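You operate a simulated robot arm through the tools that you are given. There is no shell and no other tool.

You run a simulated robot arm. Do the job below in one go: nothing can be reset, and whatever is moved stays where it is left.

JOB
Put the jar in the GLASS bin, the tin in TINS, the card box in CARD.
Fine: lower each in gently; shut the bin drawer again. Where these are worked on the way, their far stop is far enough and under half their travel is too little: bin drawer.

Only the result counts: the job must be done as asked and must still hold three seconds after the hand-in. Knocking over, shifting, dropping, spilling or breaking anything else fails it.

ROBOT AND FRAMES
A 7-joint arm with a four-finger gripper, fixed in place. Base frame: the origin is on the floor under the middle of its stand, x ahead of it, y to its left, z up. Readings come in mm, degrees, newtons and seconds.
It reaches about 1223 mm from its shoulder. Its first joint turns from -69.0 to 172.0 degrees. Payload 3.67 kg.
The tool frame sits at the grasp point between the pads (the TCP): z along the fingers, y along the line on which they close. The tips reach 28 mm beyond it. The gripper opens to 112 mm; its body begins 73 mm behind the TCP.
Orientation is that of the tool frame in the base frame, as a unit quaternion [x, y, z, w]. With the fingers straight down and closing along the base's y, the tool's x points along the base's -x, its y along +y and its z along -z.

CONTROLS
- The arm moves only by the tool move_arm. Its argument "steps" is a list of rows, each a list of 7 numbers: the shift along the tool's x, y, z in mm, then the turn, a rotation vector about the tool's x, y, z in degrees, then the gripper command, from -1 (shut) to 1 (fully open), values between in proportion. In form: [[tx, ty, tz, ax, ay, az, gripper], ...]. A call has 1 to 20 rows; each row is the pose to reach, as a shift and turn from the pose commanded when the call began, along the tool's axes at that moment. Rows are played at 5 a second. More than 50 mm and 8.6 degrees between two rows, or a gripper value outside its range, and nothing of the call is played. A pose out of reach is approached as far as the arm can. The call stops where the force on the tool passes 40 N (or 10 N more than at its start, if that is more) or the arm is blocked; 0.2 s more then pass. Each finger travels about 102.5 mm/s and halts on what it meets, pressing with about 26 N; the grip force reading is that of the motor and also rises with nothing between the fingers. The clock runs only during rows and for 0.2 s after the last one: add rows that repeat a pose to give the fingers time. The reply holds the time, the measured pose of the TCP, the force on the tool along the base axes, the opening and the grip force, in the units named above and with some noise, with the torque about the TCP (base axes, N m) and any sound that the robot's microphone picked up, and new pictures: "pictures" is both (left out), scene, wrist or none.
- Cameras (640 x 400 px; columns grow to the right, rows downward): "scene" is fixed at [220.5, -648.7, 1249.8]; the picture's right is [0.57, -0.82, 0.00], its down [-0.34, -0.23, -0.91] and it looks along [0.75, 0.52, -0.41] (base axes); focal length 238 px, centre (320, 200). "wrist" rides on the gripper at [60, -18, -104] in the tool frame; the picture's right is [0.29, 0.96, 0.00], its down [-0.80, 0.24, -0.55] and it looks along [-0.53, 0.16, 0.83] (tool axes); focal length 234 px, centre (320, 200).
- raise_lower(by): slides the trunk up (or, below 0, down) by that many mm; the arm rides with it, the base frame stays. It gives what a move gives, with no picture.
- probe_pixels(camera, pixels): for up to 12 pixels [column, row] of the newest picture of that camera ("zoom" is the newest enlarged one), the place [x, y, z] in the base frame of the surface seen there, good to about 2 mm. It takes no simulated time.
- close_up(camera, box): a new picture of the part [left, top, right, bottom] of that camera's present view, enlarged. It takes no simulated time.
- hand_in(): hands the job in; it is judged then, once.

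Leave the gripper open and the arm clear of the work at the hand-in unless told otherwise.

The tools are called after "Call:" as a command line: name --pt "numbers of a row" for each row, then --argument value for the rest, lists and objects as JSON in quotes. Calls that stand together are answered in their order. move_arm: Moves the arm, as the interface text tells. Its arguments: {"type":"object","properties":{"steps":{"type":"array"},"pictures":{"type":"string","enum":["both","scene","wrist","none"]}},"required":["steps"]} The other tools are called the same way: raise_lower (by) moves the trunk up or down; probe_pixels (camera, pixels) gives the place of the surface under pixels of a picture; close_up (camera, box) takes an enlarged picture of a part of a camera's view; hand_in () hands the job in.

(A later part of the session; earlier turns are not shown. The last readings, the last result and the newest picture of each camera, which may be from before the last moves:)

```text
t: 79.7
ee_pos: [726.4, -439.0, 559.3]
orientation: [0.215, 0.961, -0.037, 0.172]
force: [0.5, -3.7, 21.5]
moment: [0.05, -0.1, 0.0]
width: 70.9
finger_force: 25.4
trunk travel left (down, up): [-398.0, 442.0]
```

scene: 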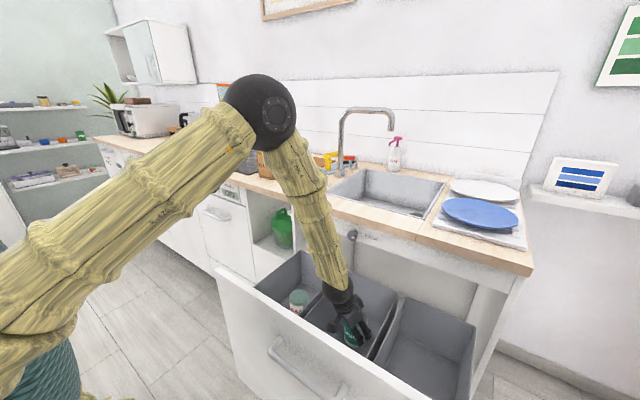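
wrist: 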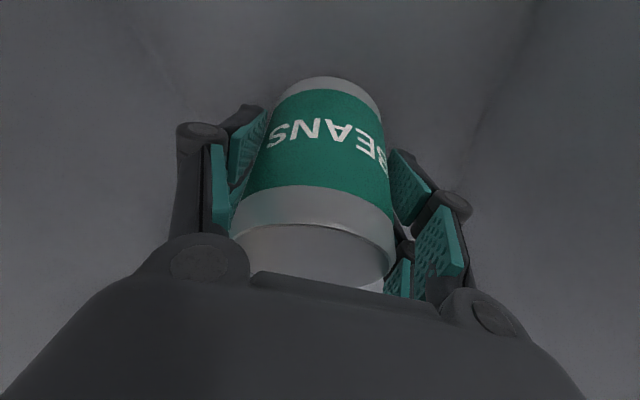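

Contact (21 N). Easing off and opening slowly to about 84 mm.

Call:
move_arm --pt "-0.8 0 -2.3 0 0 0 -0.6" --pt "-0.8 0 -2.3 0 0 0 0.28" --pt "-0.8 0 -2.3 0 0 0 0.36" --pt "-0.8 0 -2.3 0 0 0 0.44" --pt "-0.8 0 -2.3 0 0 0 0.5" --pt "-0.8 0 -2.3 0 0 0 0.5"

```text
t: 81.1
ee_pos: [723.6, -440.2, 558.1]
orientation: [0.215, 0.961, -0.037, 0.169]
force: [-0.6, -0.5, -0.3]
moment: [-0.01, 0.0, 0.01]
width: 84.0
finger_force: 0.0
trunk travel left (down, up): [-398.0, 442.0]
```

scene: 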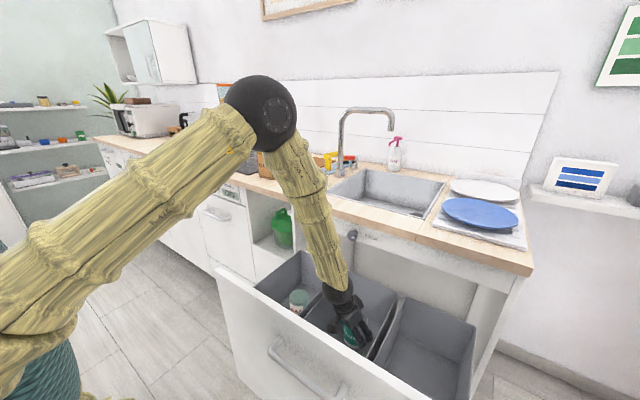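
wrist: 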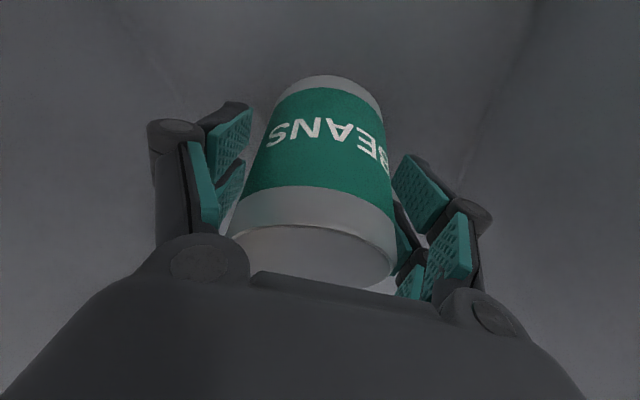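

Released cleanly. Backing out along the finger axis, then straight up.

Call:
move_arm --pt "0 0 -10 0 0 0 0.5" --pt "0 0 -25 0 0 0 0.5" --pt "0 0 -45 0 0 0 0.5" --pt "0 0 -70 0 0 0 0.5" --pt "-14 0 -107 0 0 0 0.5" --pt "-28 0 -145 0 0 0 0.5"

Call:
raise_lower --by 250

```text
t: 82.5
ee_pos: [703.7, -426.4, 704.8]
orientation: [0.214, 0.961, -0.037, 0.169]
force: [0.1, -0.4, 0.8]
moment: [-0.03, 0.02, 0.03]
width: 84.2
finger_force: 0.0
trunk travel left (down, up): [-398.0, 442.0]
```

scene: 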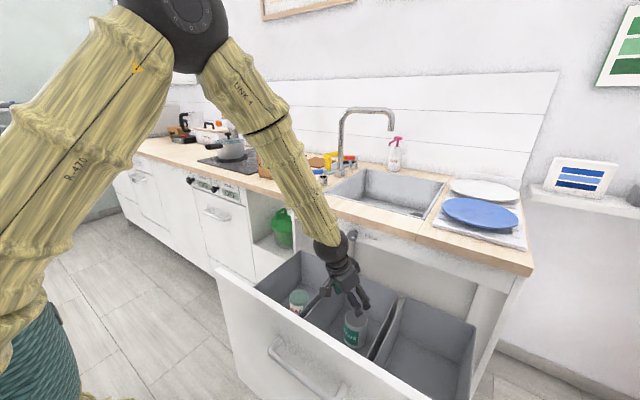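
wrist: 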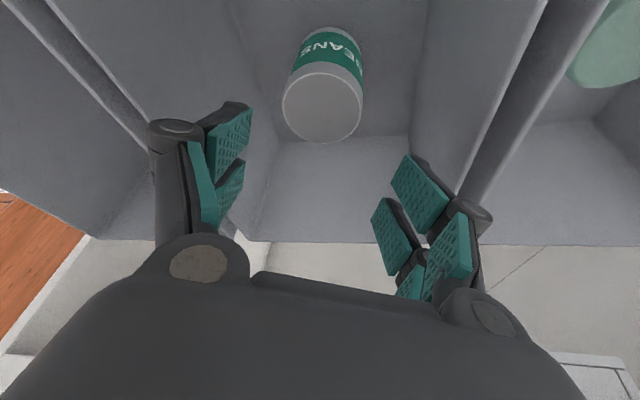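

```text
t: 85.0
ee_pos: [705.1, -427.7, 954.9]
orientation: [0.214, 0.961, -0.039, 0.169]
force: [0.0, -0.5, -0.3]
moment: [-0.02, -0.01, 0.0]
width: 83.9
finger_force: 0.1
trunk travel left (down, up): [-648.0, 192.0]
```

Both the jar and the tin stand in their bins. Now for the card box: I'll go up and across to about (840,120,1155), returning the hand to vertical on the way.

Call:
move_arm --pt "-15.4 0 -42.2 0 0 0 0.7" --pt "-30.9 0.1 -84.4 0 0 0 0.7" --pt "-38.6 13.7 -124.1 0 0 0 0.7" --pt "-43 43.1 -159.7 0 0 0 0.7" --pt "-42.5 83.5 -181 -0.38 1.63 -2.08 0.7" --pt "-41.1 125.3 -192.2 -0.75 3.27 -4.15 0.7" --pt "-35.9 169.3 -199.3 -1.13 4.9 -6.23 0.7" --pt "-29 213.3 -201.7 -1.5 6.53 -8.3 0.7" --pt "-22.2 257.3 -204.2 -1.88 8.17 -10.38 0.7" --pt "-15.3 301.4 -206.6 -2.25 9.8 -12.45 0.7" --pt "-8.4 345.3 -209 -2.63 11.43 -14.5 0.7" --pt "-1.5 389.4 -211.5 -3 13.07 -16.6 0.7" --pt "7 432.6 -214.6 -3.38 14.7 -18.7 0.7" --pt "15.6 475.7 -217.6 -3.75 16.33 -20.75 0.7" --pt "25.9 518.1 -221.3 -4.13 17.97 -22.8 0.7" --pt "34.2 553.7 -224.3 -4.5 19.6 -24.9 0.7" --pt "34.2 553.7 -224.3 -4.5 19.6 -24.9 0.7"

```text
t: 88.7
ee_pos: [846.0, 107.2, 1164.0]
orientation: [0.008, 1.0, 0.013, 0.002]
force: [0.3, -0.9, 0.1]
moment: [0.04, -0.01, -0.02]
width: 95.0
finger_force: 0.1
trunk travel left (down, up): [-648.0, 192.0]
```

scene: 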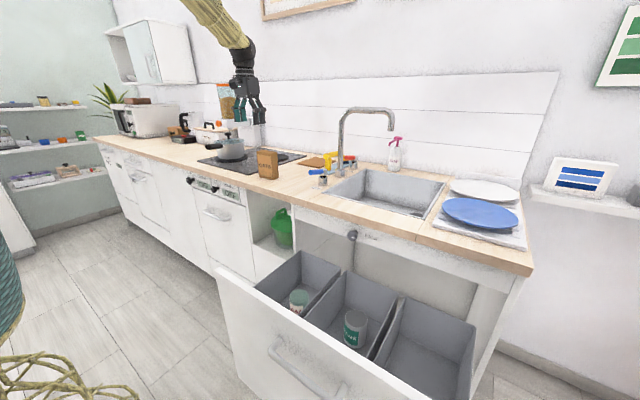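
wrist: 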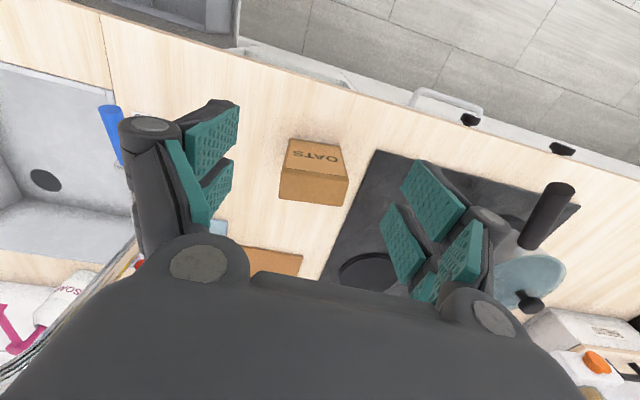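

The box is at wrist (315,175). I'll zoom in to get its top corners.

Call:
close_up --camera "wrist" --box '[264, 125, 368, 215]'

```text
4.44 times, centred on (316, 170) of wrist
```

zoom: 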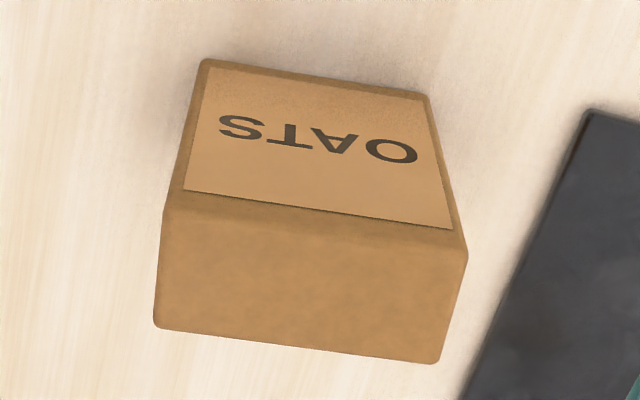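

Call:
probe_pixels --camera "zoom" --pixels '[[174, 222], [458, 264], [432, 352], [164, 318], [312, 290], [204, 66], [425, 100], [160, 270], [448, 310], [310, 345], [316, 235]]'

```text
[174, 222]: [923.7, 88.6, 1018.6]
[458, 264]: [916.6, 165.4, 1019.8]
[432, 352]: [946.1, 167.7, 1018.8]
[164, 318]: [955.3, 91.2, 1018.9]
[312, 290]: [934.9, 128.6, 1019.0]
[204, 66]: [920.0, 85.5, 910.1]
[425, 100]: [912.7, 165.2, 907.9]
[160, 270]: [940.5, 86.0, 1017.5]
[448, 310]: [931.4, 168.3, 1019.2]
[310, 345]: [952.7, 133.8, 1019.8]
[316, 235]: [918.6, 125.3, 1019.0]
```

Box: centre ≈ (935.7,127.5), about 82 mm wide, 36 mm deep, turned about 5° and top at 1019. I'll align above it with the fingers opened to about 105 mm.

Call:
move_arm --pt "-30 7 20 0.5 0.1 -2 0.87" --pt "-60 14 42 1 0.2 -4 0.87" --pt "-89.1 20 64.9 1.48 0.3 -6.1 0.87" --pt "-89.1 20 64.9 1.48 0.3 -6.1 0.87" --pt "-89.1 20 64.9 1.48 0.3 -6.1 0.87"

```text
t: 89.8
ee_pos: [929.7, 139.8, 1088.7]
orientation: [-0.054, 0.998, -0.012, -0.002]
force: [1.2, -0.4, 0.7]
moment: [0.04, 0.02, -0.02]
width: 104.7
finger_force: 0.0
trunk travel left (down, up): [-648.0, 192.0]
```

scene: 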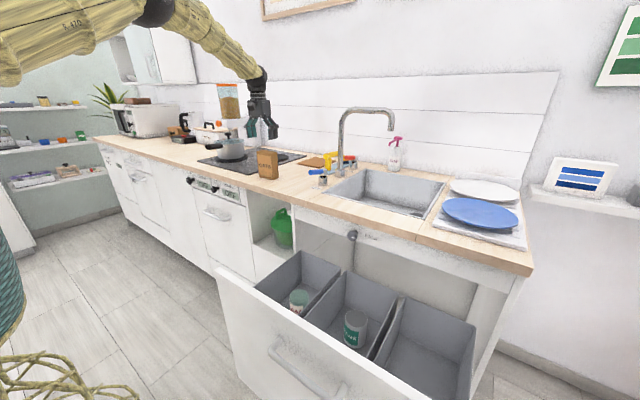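
wrist: 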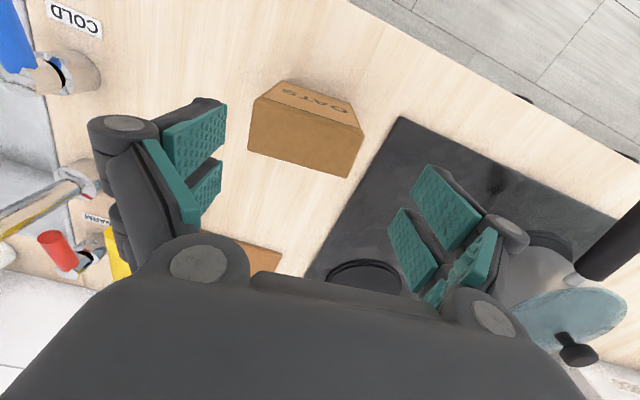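

The arm had still been settling on the previous reading, so I'm 12 mm off in y. Correcting the position and the small angle error before descending.

Call:
move_arm --pt "-2.3 -6.3 6 -0.7 -0.15 0.5 0.87" --pt "-4.7 -12.6 12.3 -1.36 -0.29 1 0.87" --pt "-4.7 -12.6 12.3 -1.36 -0.29 1 0.87" --pt "-4.7 -12.6 12.3 -1.36 -0.29 1 0.87"

```text
t: 90.8
ee_pos: [935.4, 127.5, 1078.3]
orientation: [-0.045, 0.999, 0.001, 0.001]
force: [0.1, 0.3, 0.5]
moment: [0.01, 0.0, 0.0]
width: 104.7
finger_force: 0.1
trunk travel left (down, up): [-648.0, 192.0]
```

scene: 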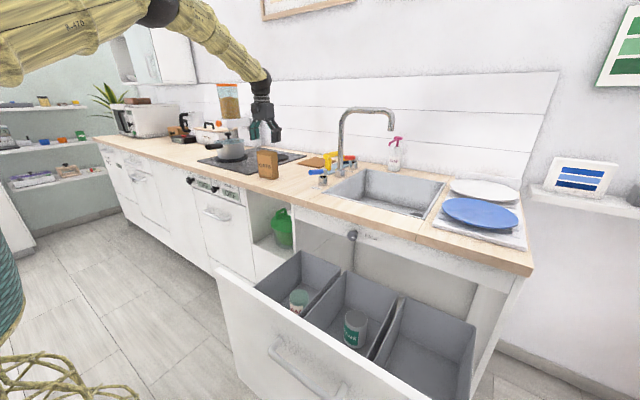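
wrist: 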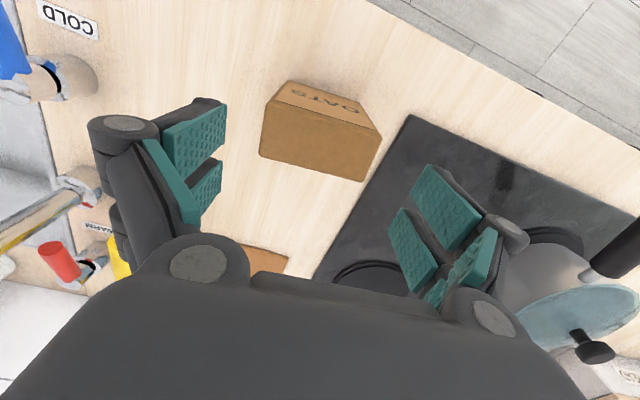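

Aligned. Rechecking the box's side edges from here before going down.

Call:
probe_pixels --camera "wrist" --pixels '[[264, 128], [376, 156], [318, 140], [262, 152], [364, 177], [268, 102], [380, 132]]'

```text
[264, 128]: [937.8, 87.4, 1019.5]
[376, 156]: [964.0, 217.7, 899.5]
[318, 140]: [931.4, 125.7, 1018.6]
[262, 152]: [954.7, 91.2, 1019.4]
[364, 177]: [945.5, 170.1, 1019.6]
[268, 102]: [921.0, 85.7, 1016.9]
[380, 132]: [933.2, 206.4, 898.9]
```

Centre confirmed. Descending 103 mm to z≈975 around the box.

Call:
move_arm --pt "0 0.5 25 0 0 0 0.87" --pt "0 0.5 50 0 0 0 0.87" --pt "0 0.5 75 0 0 0 0.87" --pt "0 0.5 92 0 0 0 0.87" --pt "0 0.5 103 0 0 0 0.87"

```text
t: 92.0
ee_pos: [936.4, 129.7, 975.1]
orientation: [-0.046, 0.999, 0.001, 0.001]
force: [0.1, -0.2, -0.1]
moment: [-0.02, 0.02, 0.02]
width: 104.9
finger_force: 0.2
trunk travel left (down, up): [-648.0, 192.0]
```

scene: 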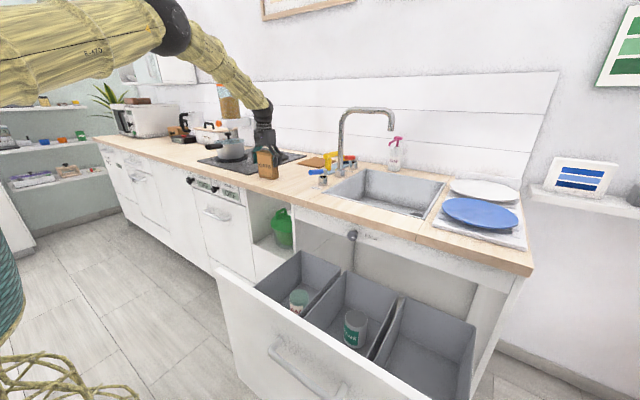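
wrist: 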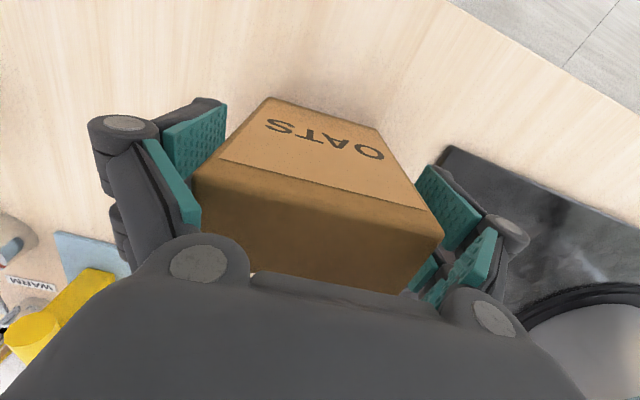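

The box is between the pads with no contact. Closing on it.

Call:
move_arm --pt "0 0 0 0 0 0 0.7" --pt "0 0 0 0 0 0 0.5" --pt "0 0 0 0 0 0 0.3" --pt "0 0 0 0 0 0 -0.2" --pt "0 0 0 0 0 0 -0.4"

```text
t: 93.2
ee_pos: [935.2, 129.2, 978.0]
orientation: [-0.045, 0.999, 0.001, 0.001]
force: [2.7, 1.3, 13.2]
moment: [-0.02, -0.17, 0.01]
width: 87.0
finger_force: 25.8
trunk travel left (down, up): [-648.0, 192.0]
```

scene: 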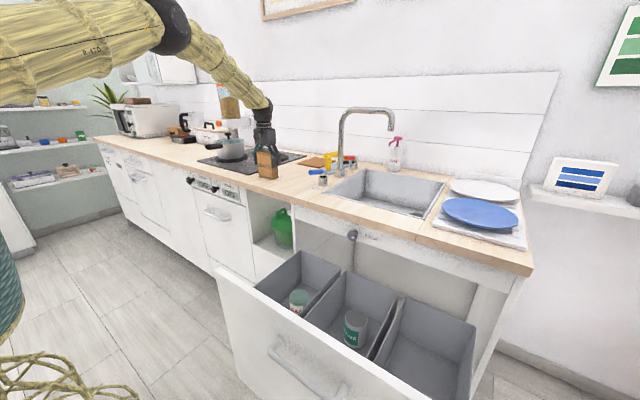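
wrist: 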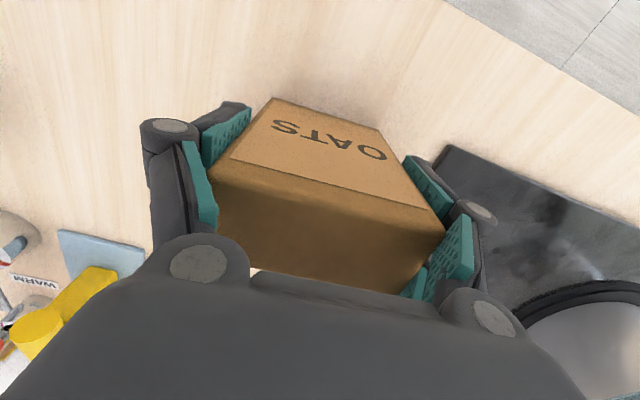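

Gripped at 87 mm. Test lift, slowly.

Call:
move_arm --pt "0 0 -8 0 0 0 -0.4" --pt "0 0 -16 0 0 0 -0.4" --pt "0 0 -26 0 0 0 -0.4" --pt "0 0 -38 0 0 0 -0.4" --pt "0 0 -38 0 0 0 -0.4"

```text
t: 94.5
ee_pos: [935.4, 130.5, 1011.8]
orientation: [-0.046, 0.999, 0.001, 0.001]
force: [-0.7, 0.3, -1.1]
moment: [-0.02, 0.0, 0.01]
width: 84.5
finger_force: 25.7
trunk travel left (down, up): [-648.0, 192.0]
```

scene: 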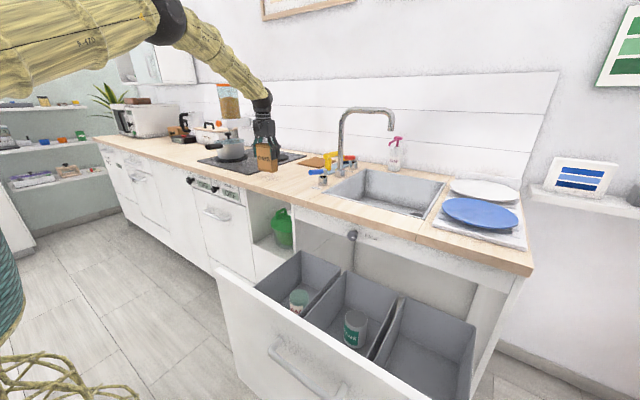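
wrist: 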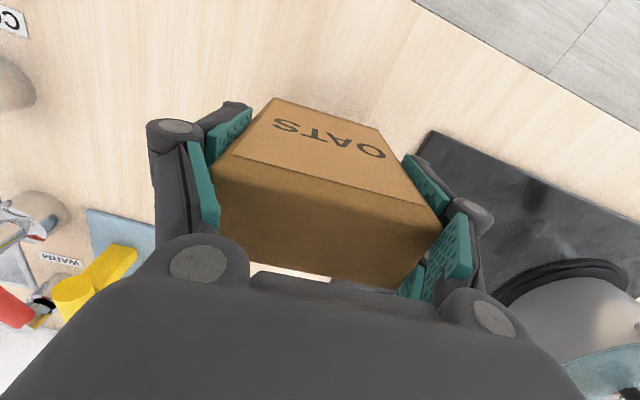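

The box is up. I'll probe its position in the grip.

Call:
probe_pixels --camera "wrist" --pixels '[[320, 230], [230, 190], [420, 240], [320, 265], [280, 110], [370, 140], [320, 190]]'

Call:
close_up --camera "scene" --box '[220, 90, 316, 190]'

```text
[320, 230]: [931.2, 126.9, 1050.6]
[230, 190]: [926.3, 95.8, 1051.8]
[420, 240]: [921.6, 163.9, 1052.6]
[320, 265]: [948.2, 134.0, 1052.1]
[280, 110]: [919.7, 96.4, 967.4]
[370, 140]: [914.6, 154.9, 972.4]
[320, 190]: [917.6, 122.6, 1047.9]
```

```text
4.00 times, centred on (268, 140) of scene
```

zoom: 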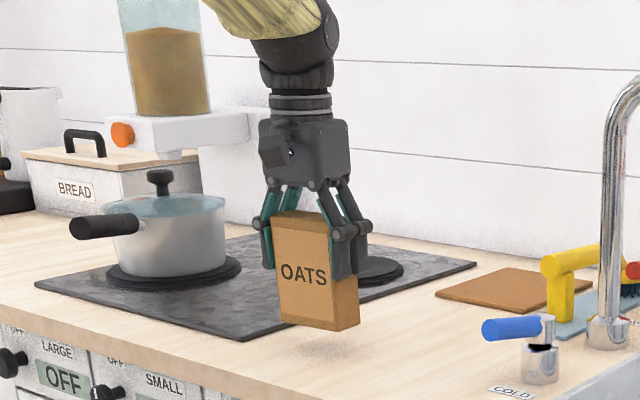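

The box hangs level, base about 79 mm below the TCP. Now I'll raise it and carry it back and right towards the CARD bin, in one smooth path at z≈1110.

Call:
move_arm --pt "0 0 -40 0 0 0 -0.5" --pt "0 0 -80 0 0 0 -0.5" --pt "20.8 -8.1 -100 0 0 0 -0.5" --pt "57.5 -24.8 -100 0 0 0 -0.5" --pt "94.7 -46.5 -100 0 0 0.8 -0.5" --pt "127.6 -76.6 -100 0 0 1.7 -0.5" --pt "155.9 -111.2 -100 0 0 2.5 -0.5" --pt "179.5 -149.1 -100 0 0 3.3 -0.5" --pt "198.4 -190.6 -100 0 0 4.2 -0.5" --pt "212.4 -233.5 -100 0 0 5 -0.5" --pt "226.4 -276.4 -100 0 0 5.8 -0.5" --pt "237.6 -320.6 -100 0 0 6.7 -0.5" --pt "247.6 -364.9 -100 0 0 7.5 -0.5" --pt "256.8 -409.2 -100 0 0 8.3 -0.5" --pt "264.9 -453.7 -100 0 0 9.2 -0.5" --pt "272 -498.2 -100 0 0 10 -0.5" --pt "276.2 -543 -100 0 0 10 -0.5" --pt "280.3 -587.9 -100 0 0 10 -0.5" --pt "284.5 -632.7 -100 0 0 10 -0.5" --pt "288.6 -677.5 -100 0 0 10 -0.5"

```text
t: 98.7
ee_pos: [708.5, -574.4, 1109.5]
orientation: [0.042, 0.999, 0.002, 0.001]
force: [0.4, -0.2, -1.1]
moment: [0.03, -0.02, 0.03]
width: 84.5
finger_force: 26.1
trunk travel left (down, up): [-648.0, 192.0]
```

scene: 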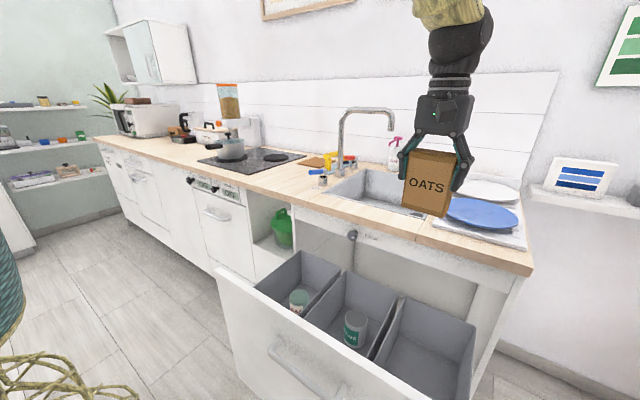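
wrist: 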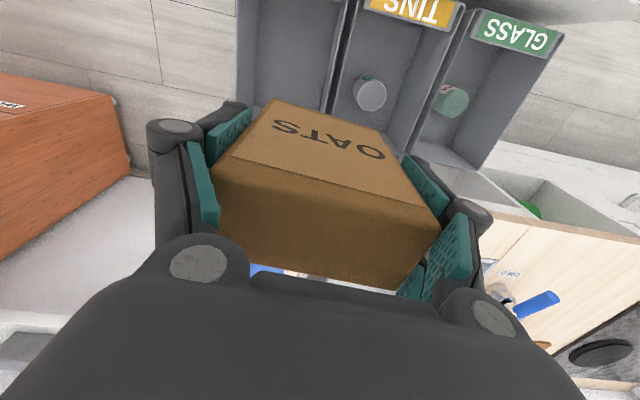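

GLASS and TINS labels are confirmed with their items inside. I'll measure the CARD bin walls precisely before going over it.

Call:
close_up --camera "scene" --box '[340, 275, 500, 375]'

```text
4.00 times, centred on (420, 325) of scene
```

zoom: 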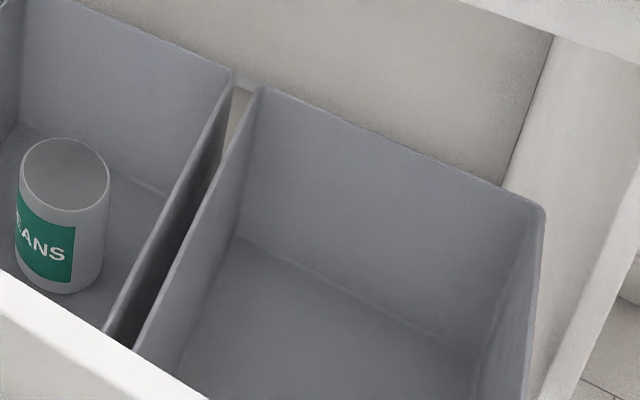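

Call:
probe_pixels --camera "zoom" --pixels '[[262, 90], [195, 225], [541, 208], [536, 260], [400, 180], [300, 330], [240, 242], [476, 352], [215, 280], [500, 330], [510, 260], [235, 170]]'

```text
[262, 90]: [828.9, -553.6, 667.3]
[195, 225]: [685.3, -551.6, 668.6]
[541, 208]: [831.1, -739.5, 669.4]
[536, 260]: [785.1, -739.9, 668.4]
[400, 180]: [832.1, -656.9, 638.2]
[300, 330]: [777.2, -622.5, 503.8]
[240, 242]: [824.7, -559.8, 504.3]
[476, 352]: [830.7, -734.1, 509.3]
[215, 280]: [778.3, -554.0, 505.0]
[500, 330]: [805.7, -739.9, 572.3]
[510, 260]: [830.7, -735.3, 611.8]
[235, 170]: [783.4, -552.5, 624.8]
```

CARD bin inside: y −553..−739, x up to 830, floor 503. Moving to its centre and lowering 290 mm with the arm.

Call:
move_arm --pt "-4 -36 0 0 0 0 -0.5" --pt "-8.5 -72.5 0 0 0 0 -0.5" --pt "-8.5 -72.5 40 0 0 0 -0.5" --pt "-8.5 -72.5 80 0 0 0 -0.5" --pt "-8.5 -72.5 120 0 0 0 -0.5" --pt "-8.5 -72.5 160 0 0 0 -0.5" --pt "-8.5 -72.5 200 0 0 0 -0.5" --pt "-8.5 -72.5 240 0 0 0 -0.5" --pt "-8.5 -72.5 270 0 0 0 -0.5" --pt "-8.5 -72.5 270 0 0 0 -0.5"

```text
t: 100.8
ee_pos: [710.3, -647.0, 841.8]
orientation: [0.042, 0.999, 0.001, 0.001]
force: [0.1, -0.2, 0.0]
moment: [-0.01, 0.0, 0.02]
width: 84.6
finger_force: 26.4
trunk travel left (down, up): [-648.0, 192.0]
```

scene: 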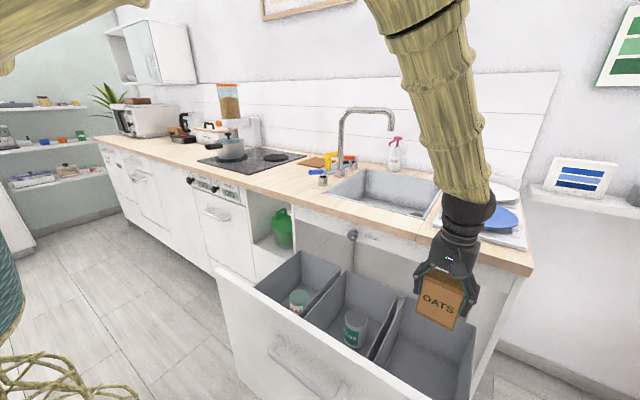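
wrist: 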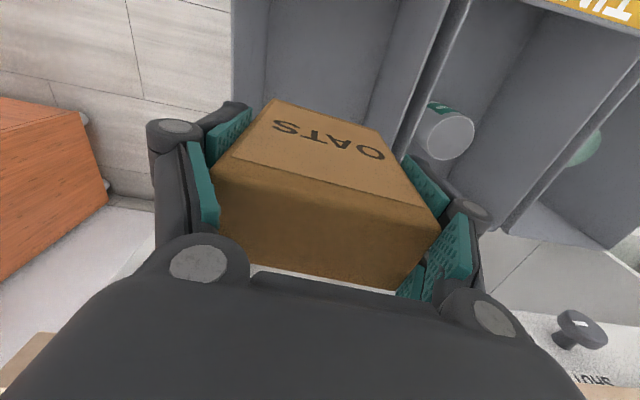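

Centred over CARD. Trunk down 200 mm; the box base will be about 60 mm above the floor.

Call:
raise_lower --by -200

```text
t: 103.0
ee_pos: [710.2, -646.6, 641.6]
orientation: [0.042, 0.999, 0.0, 0.001]
force: [-0.6, 0.8, 0.0]
moment: [-0.02, 0.0, 0.01]
width: 84.0
finger_force: 25.8
trunk travel left (down, up): [-448.0, 392.0]
```

Slow final lowering, about 59 mm.

Call:
move_arm --pt "0 0 18 0 0 0 -0.5" --pt "0 0 34 0 0 0 -0.5" --pt "0 0 46 0 0 0 -0.5" --pt "0 0 52 0 0 0 -0.5" --pt "0 0 55 0 0 0 -0.5" --pt "0 0 57 0 0 0 -0.5"

```text
t: 104.4
ee_pos: [710.3, -647.5, 584.6]
orientation: [0.041, 0.999, 0.001, 0.001]
force: [-0.1, 0.1, 0.3]
moment: [0.0, 0.02, 0.0]
width: 84.4
finger_force: 25.9
trunk travel left (down, up): [-448.0, 392.0]
```

scene: 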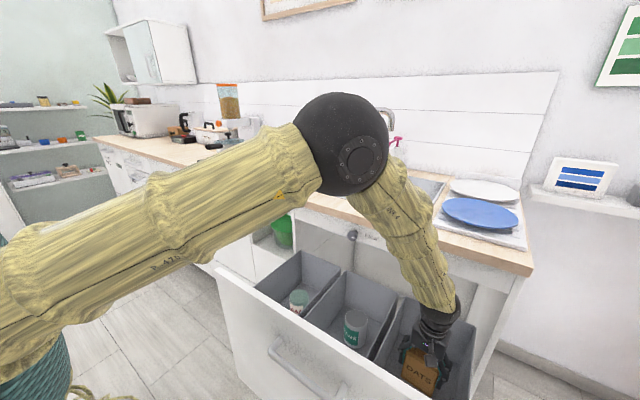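
wrist: 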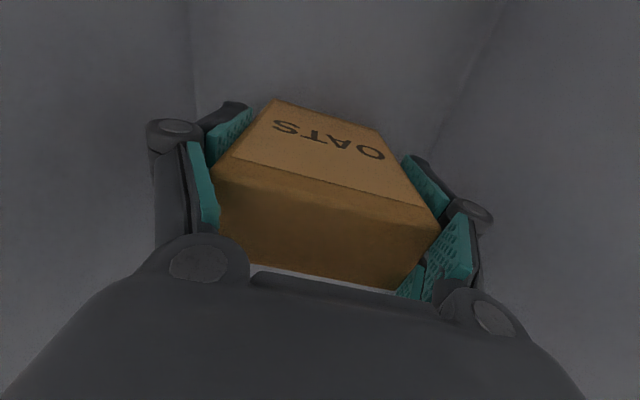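

Call:
move_arm --pt "0 0 1.5 0 0 0 -0.5" --pt "0 0 3 0 0 0 -0.5" --pt "0 0 4 0 0 0 -0.5" --pictures "none"

```text
t: 105.2
ee_pos: [710.2, -645.8, 584.0]
orientation: [0.042, 0.999, 0.0, 0.003]
force: [3.5, -1.9, 16.6]
moment: [-0.31, -0.04, 0.02]
width: 84.5
finger_force: 26.2
trunk travel left (down, up): [-448.0, 392.0]
```

Contact (17 N): the box is on the bin floor. Easing off and opening slowly to about 95 mm.

Call:
move_arm --pt "0 0 1.5 0 0 0 -0.5" --pt "0 0 1.5 0 0 0 0.5" --pt "0 0 1.5 0 0 0 0.58" --pt "0 0 1.5 0 0 0 0.65" --pt "0 0 1.5 0 0 0 0.69" --pt "0 0 1.5 0 0 0 0.69"

```text
t: 106.6
ee_pos: [710.3, -646.1, 579.7]
orientation: [0.041, 0.999, 0.001, 0.001]
force: [0.5, 0.0, 0.2]
moment: [0.0, -0.02, -0.01]
width: 94.8
finger_force: 0.0
trunk travel left (down, up): [-448.0, 392.0]
```

scene: 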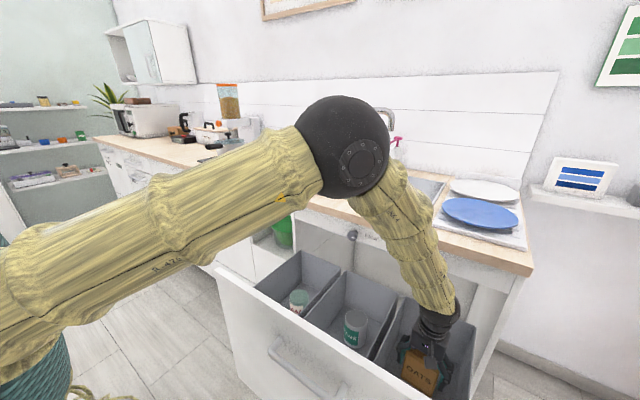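
wrist: 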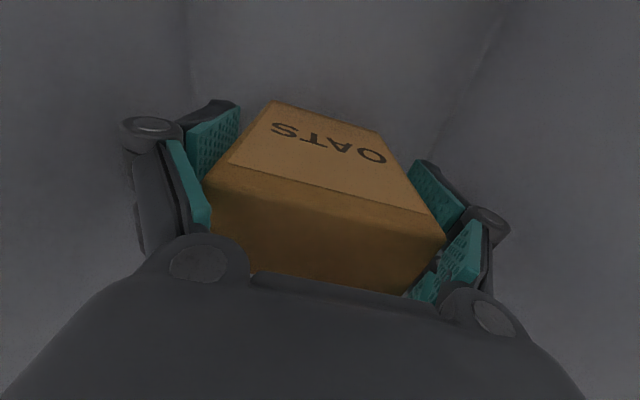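

Released; forces are zero. Lifting straight up slowly.

Call:
move_arm --pt "0 0 -8 0 0 0 0.69" --pt "0 0 -18 0 0 0 0.69" --pt "0 0 -35 0 0 0 0.69" --pt "0 0 -60 0 0 0 0.69" --pt "0 0 -95 0 0 0 0.69" --pt "0 0 -135 0 0 0 0.69" --pt "0 0 -170 0 0 0 0.69"

Call:
raise_lower --by 200

```text
t: 108.2
ee_pos: [709.0, -646.1, 751.1]
orientation: [0.042, 0.999, 0.001, 0.002]
force: [0.1, 0.1, 0.3]
moment: [-0.03, -0.02, -0.01]
width: 94.7
finger_force: 0.0
trunk travel left (down, up): [-448.0, 392.0]
```

scene: 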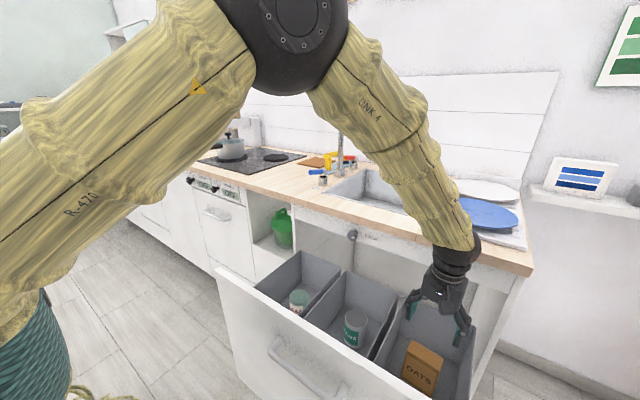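
wrist: 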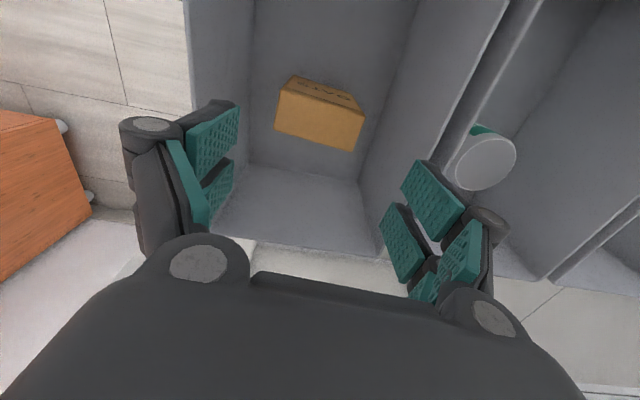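

```text
t: 110.4
ee_pos: [710.0, -647.3, 949.2]
orientation: [0.041, 0.999, 0.0, 0.001]
force: [0.4, 0.0, -0.2]
moment: [0.02, 0.01, 0.0]
width: 94.5
finger_force: 0.0
trunk travel left (down, up): [-648.0, 192.0]
```

All three items stand in their bins, all below the rims. Now to shut the drawer. First I'll move over the drawer front again (x≈499, y≈−445) and roll the hand so it can straddle the panel's top edge.

Call:
move_arm --pt "20.5 16.7 -2 0 0 7.75 0.5" --pt "41 33.5 -4 0 0 15.5 0.4" --pt "61.6 50.2 -6 0 0 23.3 0.3" --pt "82.2 67 -8 0 0 31 0.25" --pt "102.7 83.7 -10 0 0 38.8 0.25" --pt "123.3 100.5 -10 0 0 46.5 0.25" --pt "143.8 117.2 -10 0 0 54.3 0.25" --pt "164.4 134 -10 0 0 62 0.25" --pt "184.9 150.7 -10 0 0 69.8 0.25" --pt "205.4 167.5 -10 0 0 77.6 0.25" --pt "226 184.2 -10 0 0 85.3 0.25" --pt "226 184.2 -10 0 0 85.3 0.25" --pt "226 184.2 -10 0 0 85.3 0.25"

```text
t: 113.2
ee_pos: [498.6, -443.9, 959.0]
orientation: [0.708, 0.706, 0.001, 0.0]
force: [-0.3, 0.6, 1.0]
moment: [-0.01, 0.03, 0.0]
width: 70.1
finger_force: 0.0
trunk travel left (down, up): [-648.0, 192.0]
```

scene: 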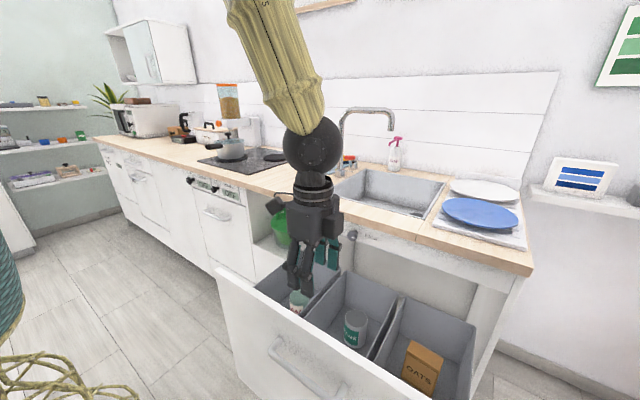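
wrist: 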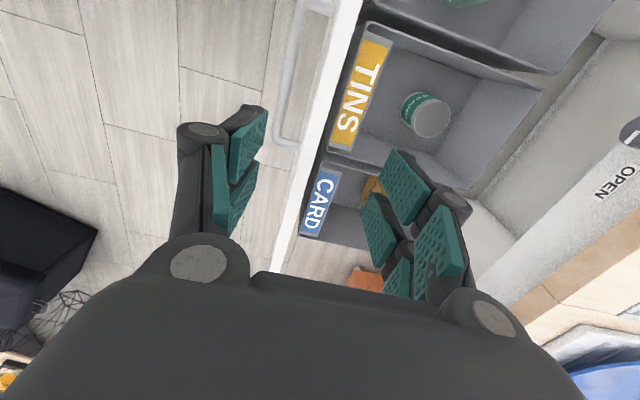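

Confirming the panel position before descending.

Call:
probe_pixels --camera "wrist" --pixels '[[330, 90], [318, 120], [300, 190], [345, 50]]'

Call:
raise_lower --by -125

```text
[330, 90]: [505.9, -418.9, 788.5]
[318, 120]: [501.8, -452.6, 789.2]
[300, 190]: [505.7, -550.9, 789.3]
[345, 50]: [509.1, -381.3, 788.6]
```

```text
t: 114.7
ee_pos: [499.9, -444.8, 834.4]
orientation: [0.708, 0.707, 0.001, 0.0]
force: [-0.1, -0.4, 0.8]
moment: [-0.01, 0.0, -0.02]
width: 70.1
finger_force: 0.0
trunk travel left (down, up): [-523.0, 317.0]
```

Panel top centre is at x≈500, right under the hand. Descending 58 mm to straddle it, then closing.

Call:
move_arm --pt "0 0 15 0 0 0 0.25" --pt "0 0 30 0 0 0 0.25" --pt "0 0 45 0 0 0 0.25" --pt "0 0 58 0 0 0 0.25" --pt "0 0 58 0 0 0 -0.2" --pt "0 0 58 0 0 0 -0.6" --pt "0 0 58 0 0 0 -1" --pt "0 0 58 0 0 0 -1"

```text
t: 116.5
ee_pos: [500.0, -444.0, 775.8]
orientation: [0.708, 0.706, 0.001, 0.0]
force: [2.2, -1.5, 0.3]
moment: [0.35, -0.12, 0.65]
width: 20.0
finger_force: 45.2
trunk travel left (down, up): [-523.0, 317.0]
```

scene: 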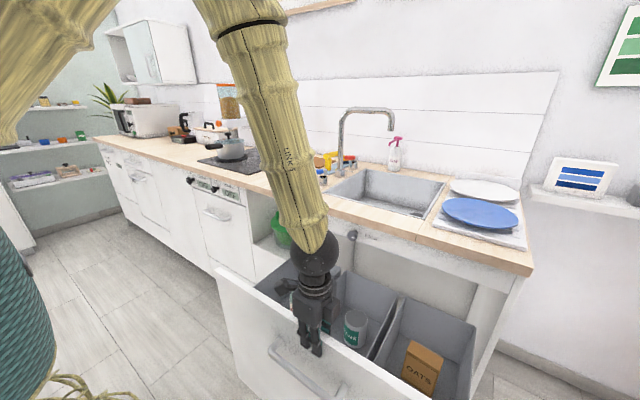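
wrist: 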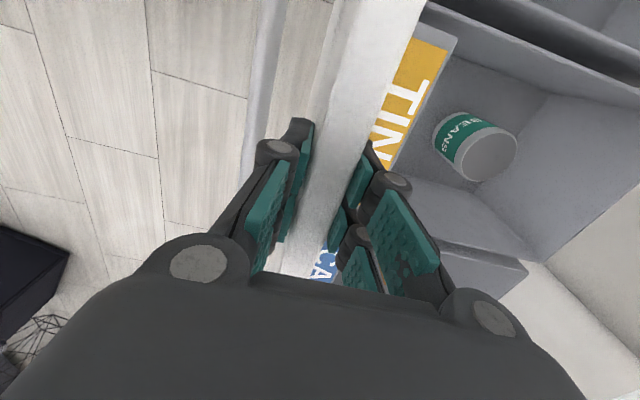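

Gripped the panel edge. Sliding the drawer in gently, 180 mm at about 45 mm/s with soft start and stop.

Call:
move_arm --pt "0 3 0 0 0 0 -1" --pt "0 8 0 0 0 0 -1" --pt "0 15 0 0 0 0 -1" --pt "0 24 0 0 0 0 -1" --pt "0 34 0 0 0 0 -1" --pt "0 44 0 0 0 0 -1" --pt "0 54 0 0 0 0 -1" --pt "0 64 0 0 0 0 -1" --pt "0 74 0 0 0 0 -1" --pt "0 84 0 0 0 0 -1" --pt "0 94 0 0 0 0 -1" --pt "0 104 0 0 0 0 -1" --pt "0 114 0 0 0 0 -1" --pt "0 124 0 0 0 0 -1" --pt "0 134 0 0 0 0 -1" --pt "0 144 0 0 0 0 -1" --pt "0 154 0 0 0 0 -1" --pt "0 163 0 0 0 0 -1" --pt "0 170 0 0 0 0 -1" --pt "0 174 0 0 0 0 -1"

```text
t: 120.7
ee_pos: [673.9, -444.8, 776.0]
orientation: [0.708, 0.707, 0.001, 0.0]
force: [-1.3, 4.2, -6.7]
moment: [0.42, 0.16, 0.32]
width: 20.1
finger_force: 45.1
trunk travel left (down, up): [-523.0, 317.0]
```

scene: 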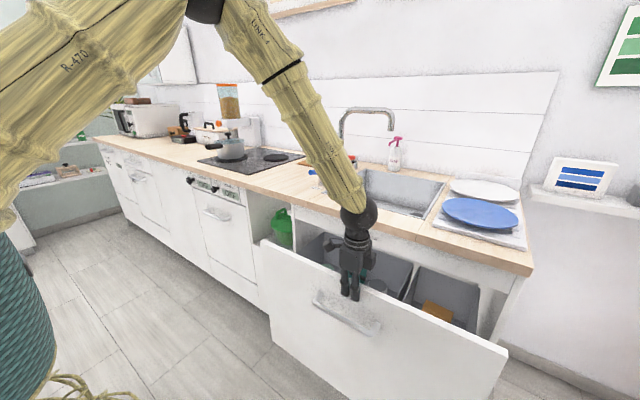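
wrist: 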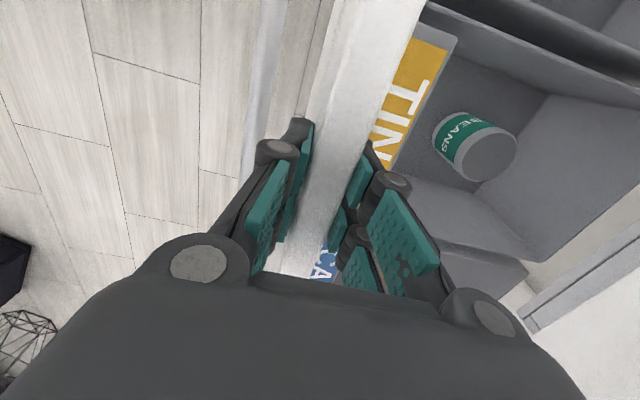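

The tin stays standing. 50 mm more with this grip (hand still about 45 mm clear of the counter edge).

Call:
move_arm --pt "0 4 0 0 0 0 -1" --pt "0 11 0 0 0 0 -1" --pt "0 20 0 0 0 0 -1" --pt "0 29 0 0 0 0 -1" --pt "0 38 0 0 0 0 -1" --pt "0 46 0 0 0 0 -1" --pt "0 50 0 0 0 0 -1"

```text
t: 122.3
ee_pos: [724.0, -444.5, 777.3]
orientation: [0.708, 0.706, 0.001, 0.001]
force: [-2.3, 5.5, 2.8]
moment: [1.2, 0.09, 0.68]
width: 19.8
finger_force: 45.0
trunk travel left (down, up): [-523.0, 317.0]
```

scene: 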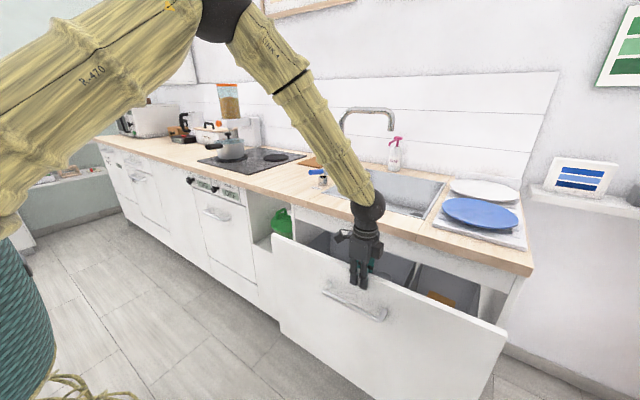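
wrist: 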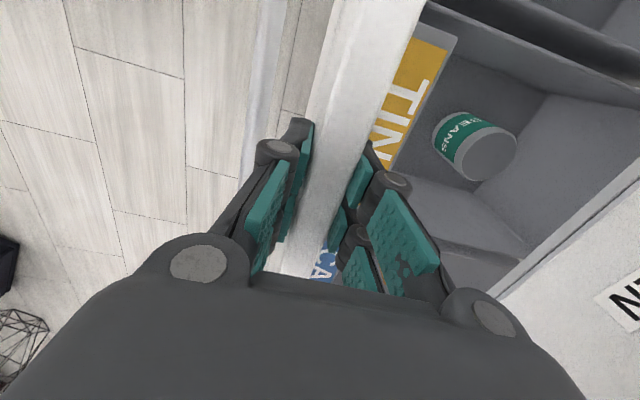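

136 mm left. Next I'll release, lift off and back up to about (620,−444,1100) to re-orient the fingers forward for the final push.

Call:
move_arm --pt "0 0 0 0 0 0 -0.4" --pt "0 0 0 0 0 0 0.0" --pt "0 0 0 0 0 0 0.1" --pt "0 0 -15 0 0 0 0.1" --pt "0 0 -35 0 0 0 0.1" --pt "0 0 -60 0 0 0 0.0" --pt "0 -10 -95 0 0 0 -0.2" --pt "0 -28 -130 0 0 0 -0.5" --pt "0 -46 -168 0 0 0 -0.8" --pt "0 -64 -206 0 0 0 -1" --pt "0 -82 -245 0 0 0 -1" --pt "0 -100 -285 0 0 0 -1" --pt "0 -104 -324 0 0 0 -1" --pt "0 -104 -324 0 0 0 -1"

```text
t: 125.3
ee_pos: [622.1, -445.6, 1101.1]
orientation: [0.709, 0.706, 0.001, 0.001]
force: [-0.4, 0.0, -0.1]
moment: [0.03, 0.02, -0.02]
width: 0.0
finger_force: 26.1
trunk travel left (down, up): [-523.0, 317.0]
```

scene: 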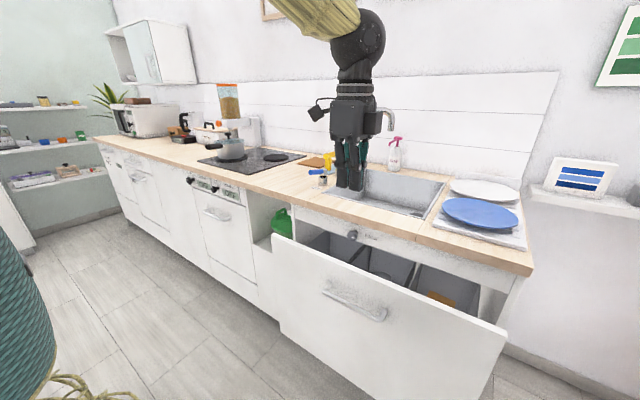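
wrist: 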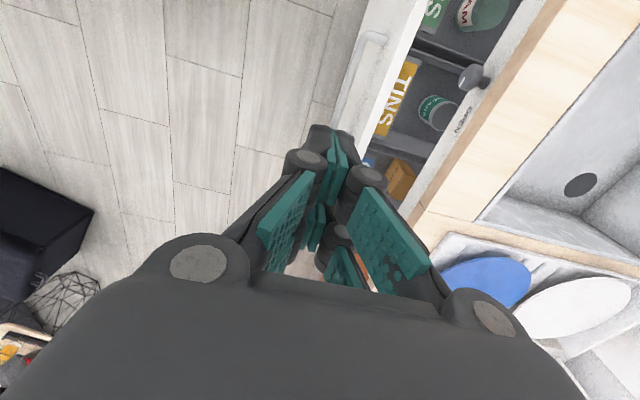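

Now pitching the closed fingers forward by 66° about the hand's x axis.

Call:
move_arm --pt "0 0 0 -7.4 0 0 -1" --pt "0 0 0 -14.7 0 0 -1" --pt "0 0 0 -22 0 0 -1" --pt "0 0 0 -29.4 0 0 -1" --pt "0 0 0 -36.7 0 0 -1" --pt "0 0 0 -44 0 0 -1" --pt "0 0 0 -51.4 0 0 -1" --pt "0 0 0 -58.7 0 0 -1" --pt "0 0 0 -66 0 0 -1" --pt "0 0 0 -66 0 0 -1"

```text
t: 127.5
ee_pos: [618.0, -445.1, 1101.1]
orientation: [0.593, 0.592, 0.386, 0.386]
force: [-0.2, -0.3, -0.1]
moment: [-0.03, 0.04, 0.02]
width: 0.1
finger_force: 26.2
trunk travel left (down, up): [-523.0, 317.0]
```

scene: 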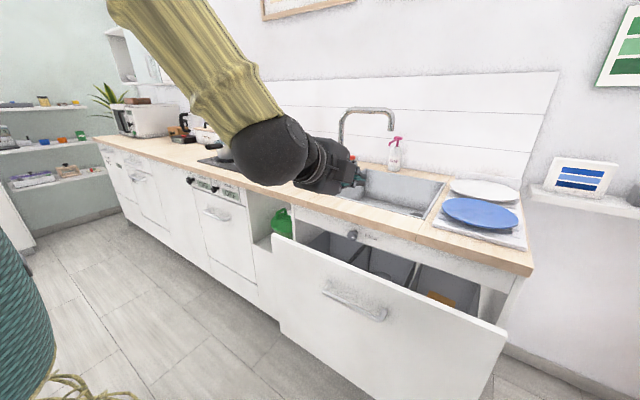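
wrist: 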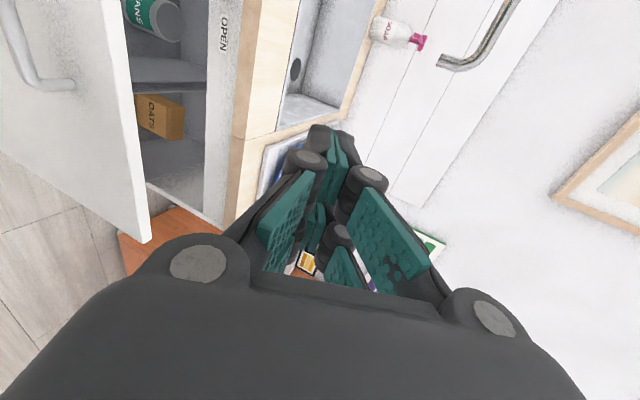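

Fingers now point forward, 24° below horizontal. I'll verify the drawer position, then lower the trunk so the tips face the panel above the handle.

Call:
probe_pixels --camera "scene" --pixels '[[400, 330], [300, 270], [355, 302], [290, 242], [420, 290], [354, 262], [374, 255], [440, 300]]'

Call:
raise_lower --by -340

```text
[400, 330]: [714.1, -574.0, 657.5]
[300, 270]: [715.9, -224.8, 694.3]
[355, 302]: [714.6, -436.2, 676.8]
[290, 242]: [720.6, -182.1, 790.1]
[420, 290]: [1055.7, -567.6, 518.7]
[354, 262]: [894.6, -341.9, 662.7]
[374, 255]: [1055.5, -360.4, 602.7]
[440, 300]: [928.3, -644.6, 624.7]
```

```text
t: 130.9
ee_pos: [619.5, -444.6, 761.1]
orientation: [0.594, 0.591, 0.386, 0.386]
force: [0.4, -0.6, -0.3]
moment: [-0.01, -0.05, 0.03]
width: 0.1
finger_force: 26.0
trunk travel left (down, up): [-183.0, 657.0]
```

The panel front is at x≈714 as expected. I'll approach it and begin pushing gently, watching the force.

Call:
move_arm --pt "-7 5 14.2 0 0 0 -1" --pt "-14 10 28.5 0 0 0 -1" --pt "-20 14.5 42.8 0 0 0 -1" --pt "-20 19.3 53.8 0 0 0 -1" --pt "-20 22.2 60.2 0 0 0 -1" --pt "-20 24.2 64.7 0 0 0 -1" --pt "-20 26.6 70.2 0 0 0 -1" --pt "-20 29.4 76.6 0 0 0 -1" --pt "-20 32.7 84 0 0 0 -1"

```text
t: 132.9
ee_pos: [707.6, -465.2, 756.7]
orientation: [0.594, 0.592, 0.386, 0.385]
force: [0.5, -0.2, 0.8]
moment: [0.0, -0.02, -0.03]
width: 0.1
finger_force: 26.2
trunk travel left (down, up): [-183.0, 657.0]
```

scene: 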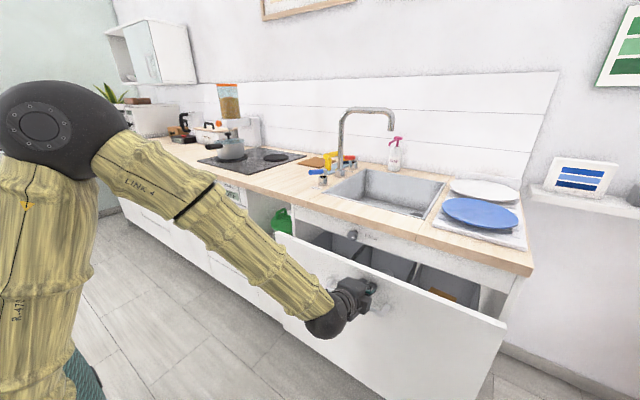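
wrist: 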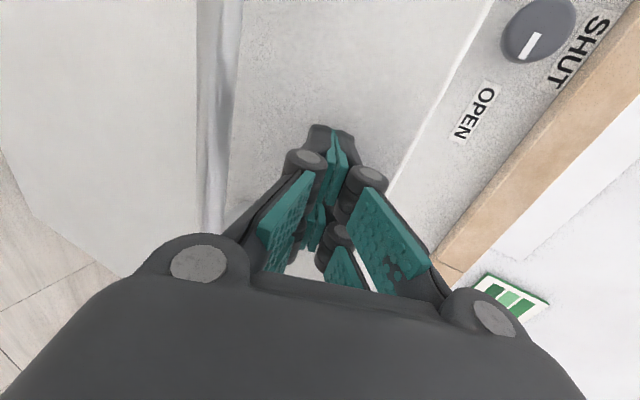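

The panel is moving with almost no force. Pushing another 95 mm steadily.

Call:
move_arm --pt "0 3.2 7.3 0 0 0 -1" --pt "0 6.9 15.6 0 0 0 -1" --pt "0 10.5 23.8 0 0 0 -1" --pt "0 14.1 32 0 0 0 -1" --pt "0 17.8 40.3 0 0 0 -1" --pt "0 21.4 48.5 0 0 0 -1" --pt "0 25 56.7 0 0 0 -1" --pt "0 28.7 65 0 0 0 -1" --pt "0 32.3 73.2 0 0 0 -1" --pt "0 35.1 79.6 0 0 0 -1" --pt "0 37.2 84.2 0 0 0 -1" --pt "0 38.4 87 0 0 0 -1"

Call:
probe_pixels --camera "scene" --pixels '[[400, 310], [470, 330], [310, 250], [440, 300]]'

```text
t: 135.5
ee_pos: [804.2, -465.3, 756.9]
orientation: [0.594, 0.592, 0.385, 0.386]
force: [-1.2, 0.8, -0.4]
moment: [-0.01, 0.05, 0.07]
width: 0.0
finger_force: 25.9
trunk travel left (down, up): [-183.0, 657.0]
```

scene: 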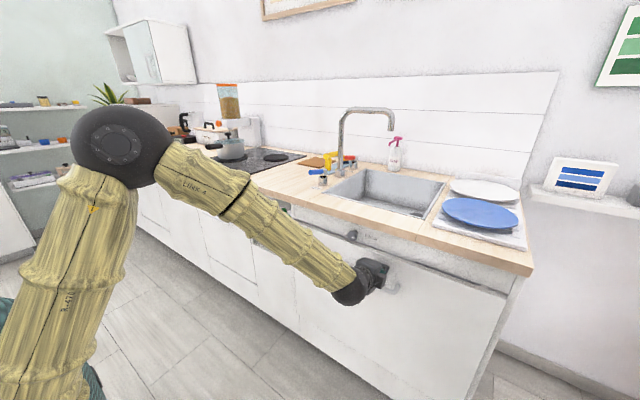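
wrist: 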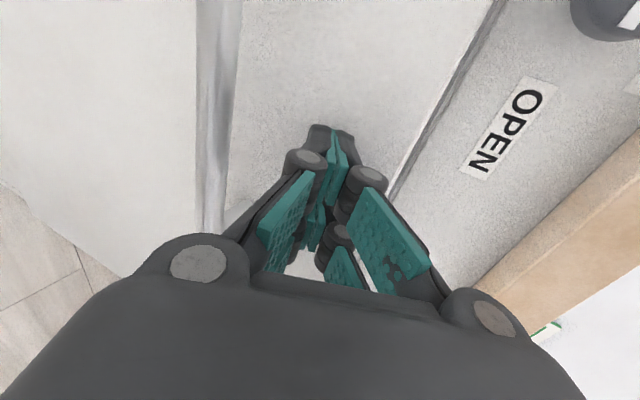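

```text
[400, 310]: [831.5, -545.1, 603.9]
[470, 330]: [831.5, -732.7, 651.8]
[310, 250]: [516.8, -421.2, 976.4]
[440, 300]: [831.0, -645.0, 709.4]
```

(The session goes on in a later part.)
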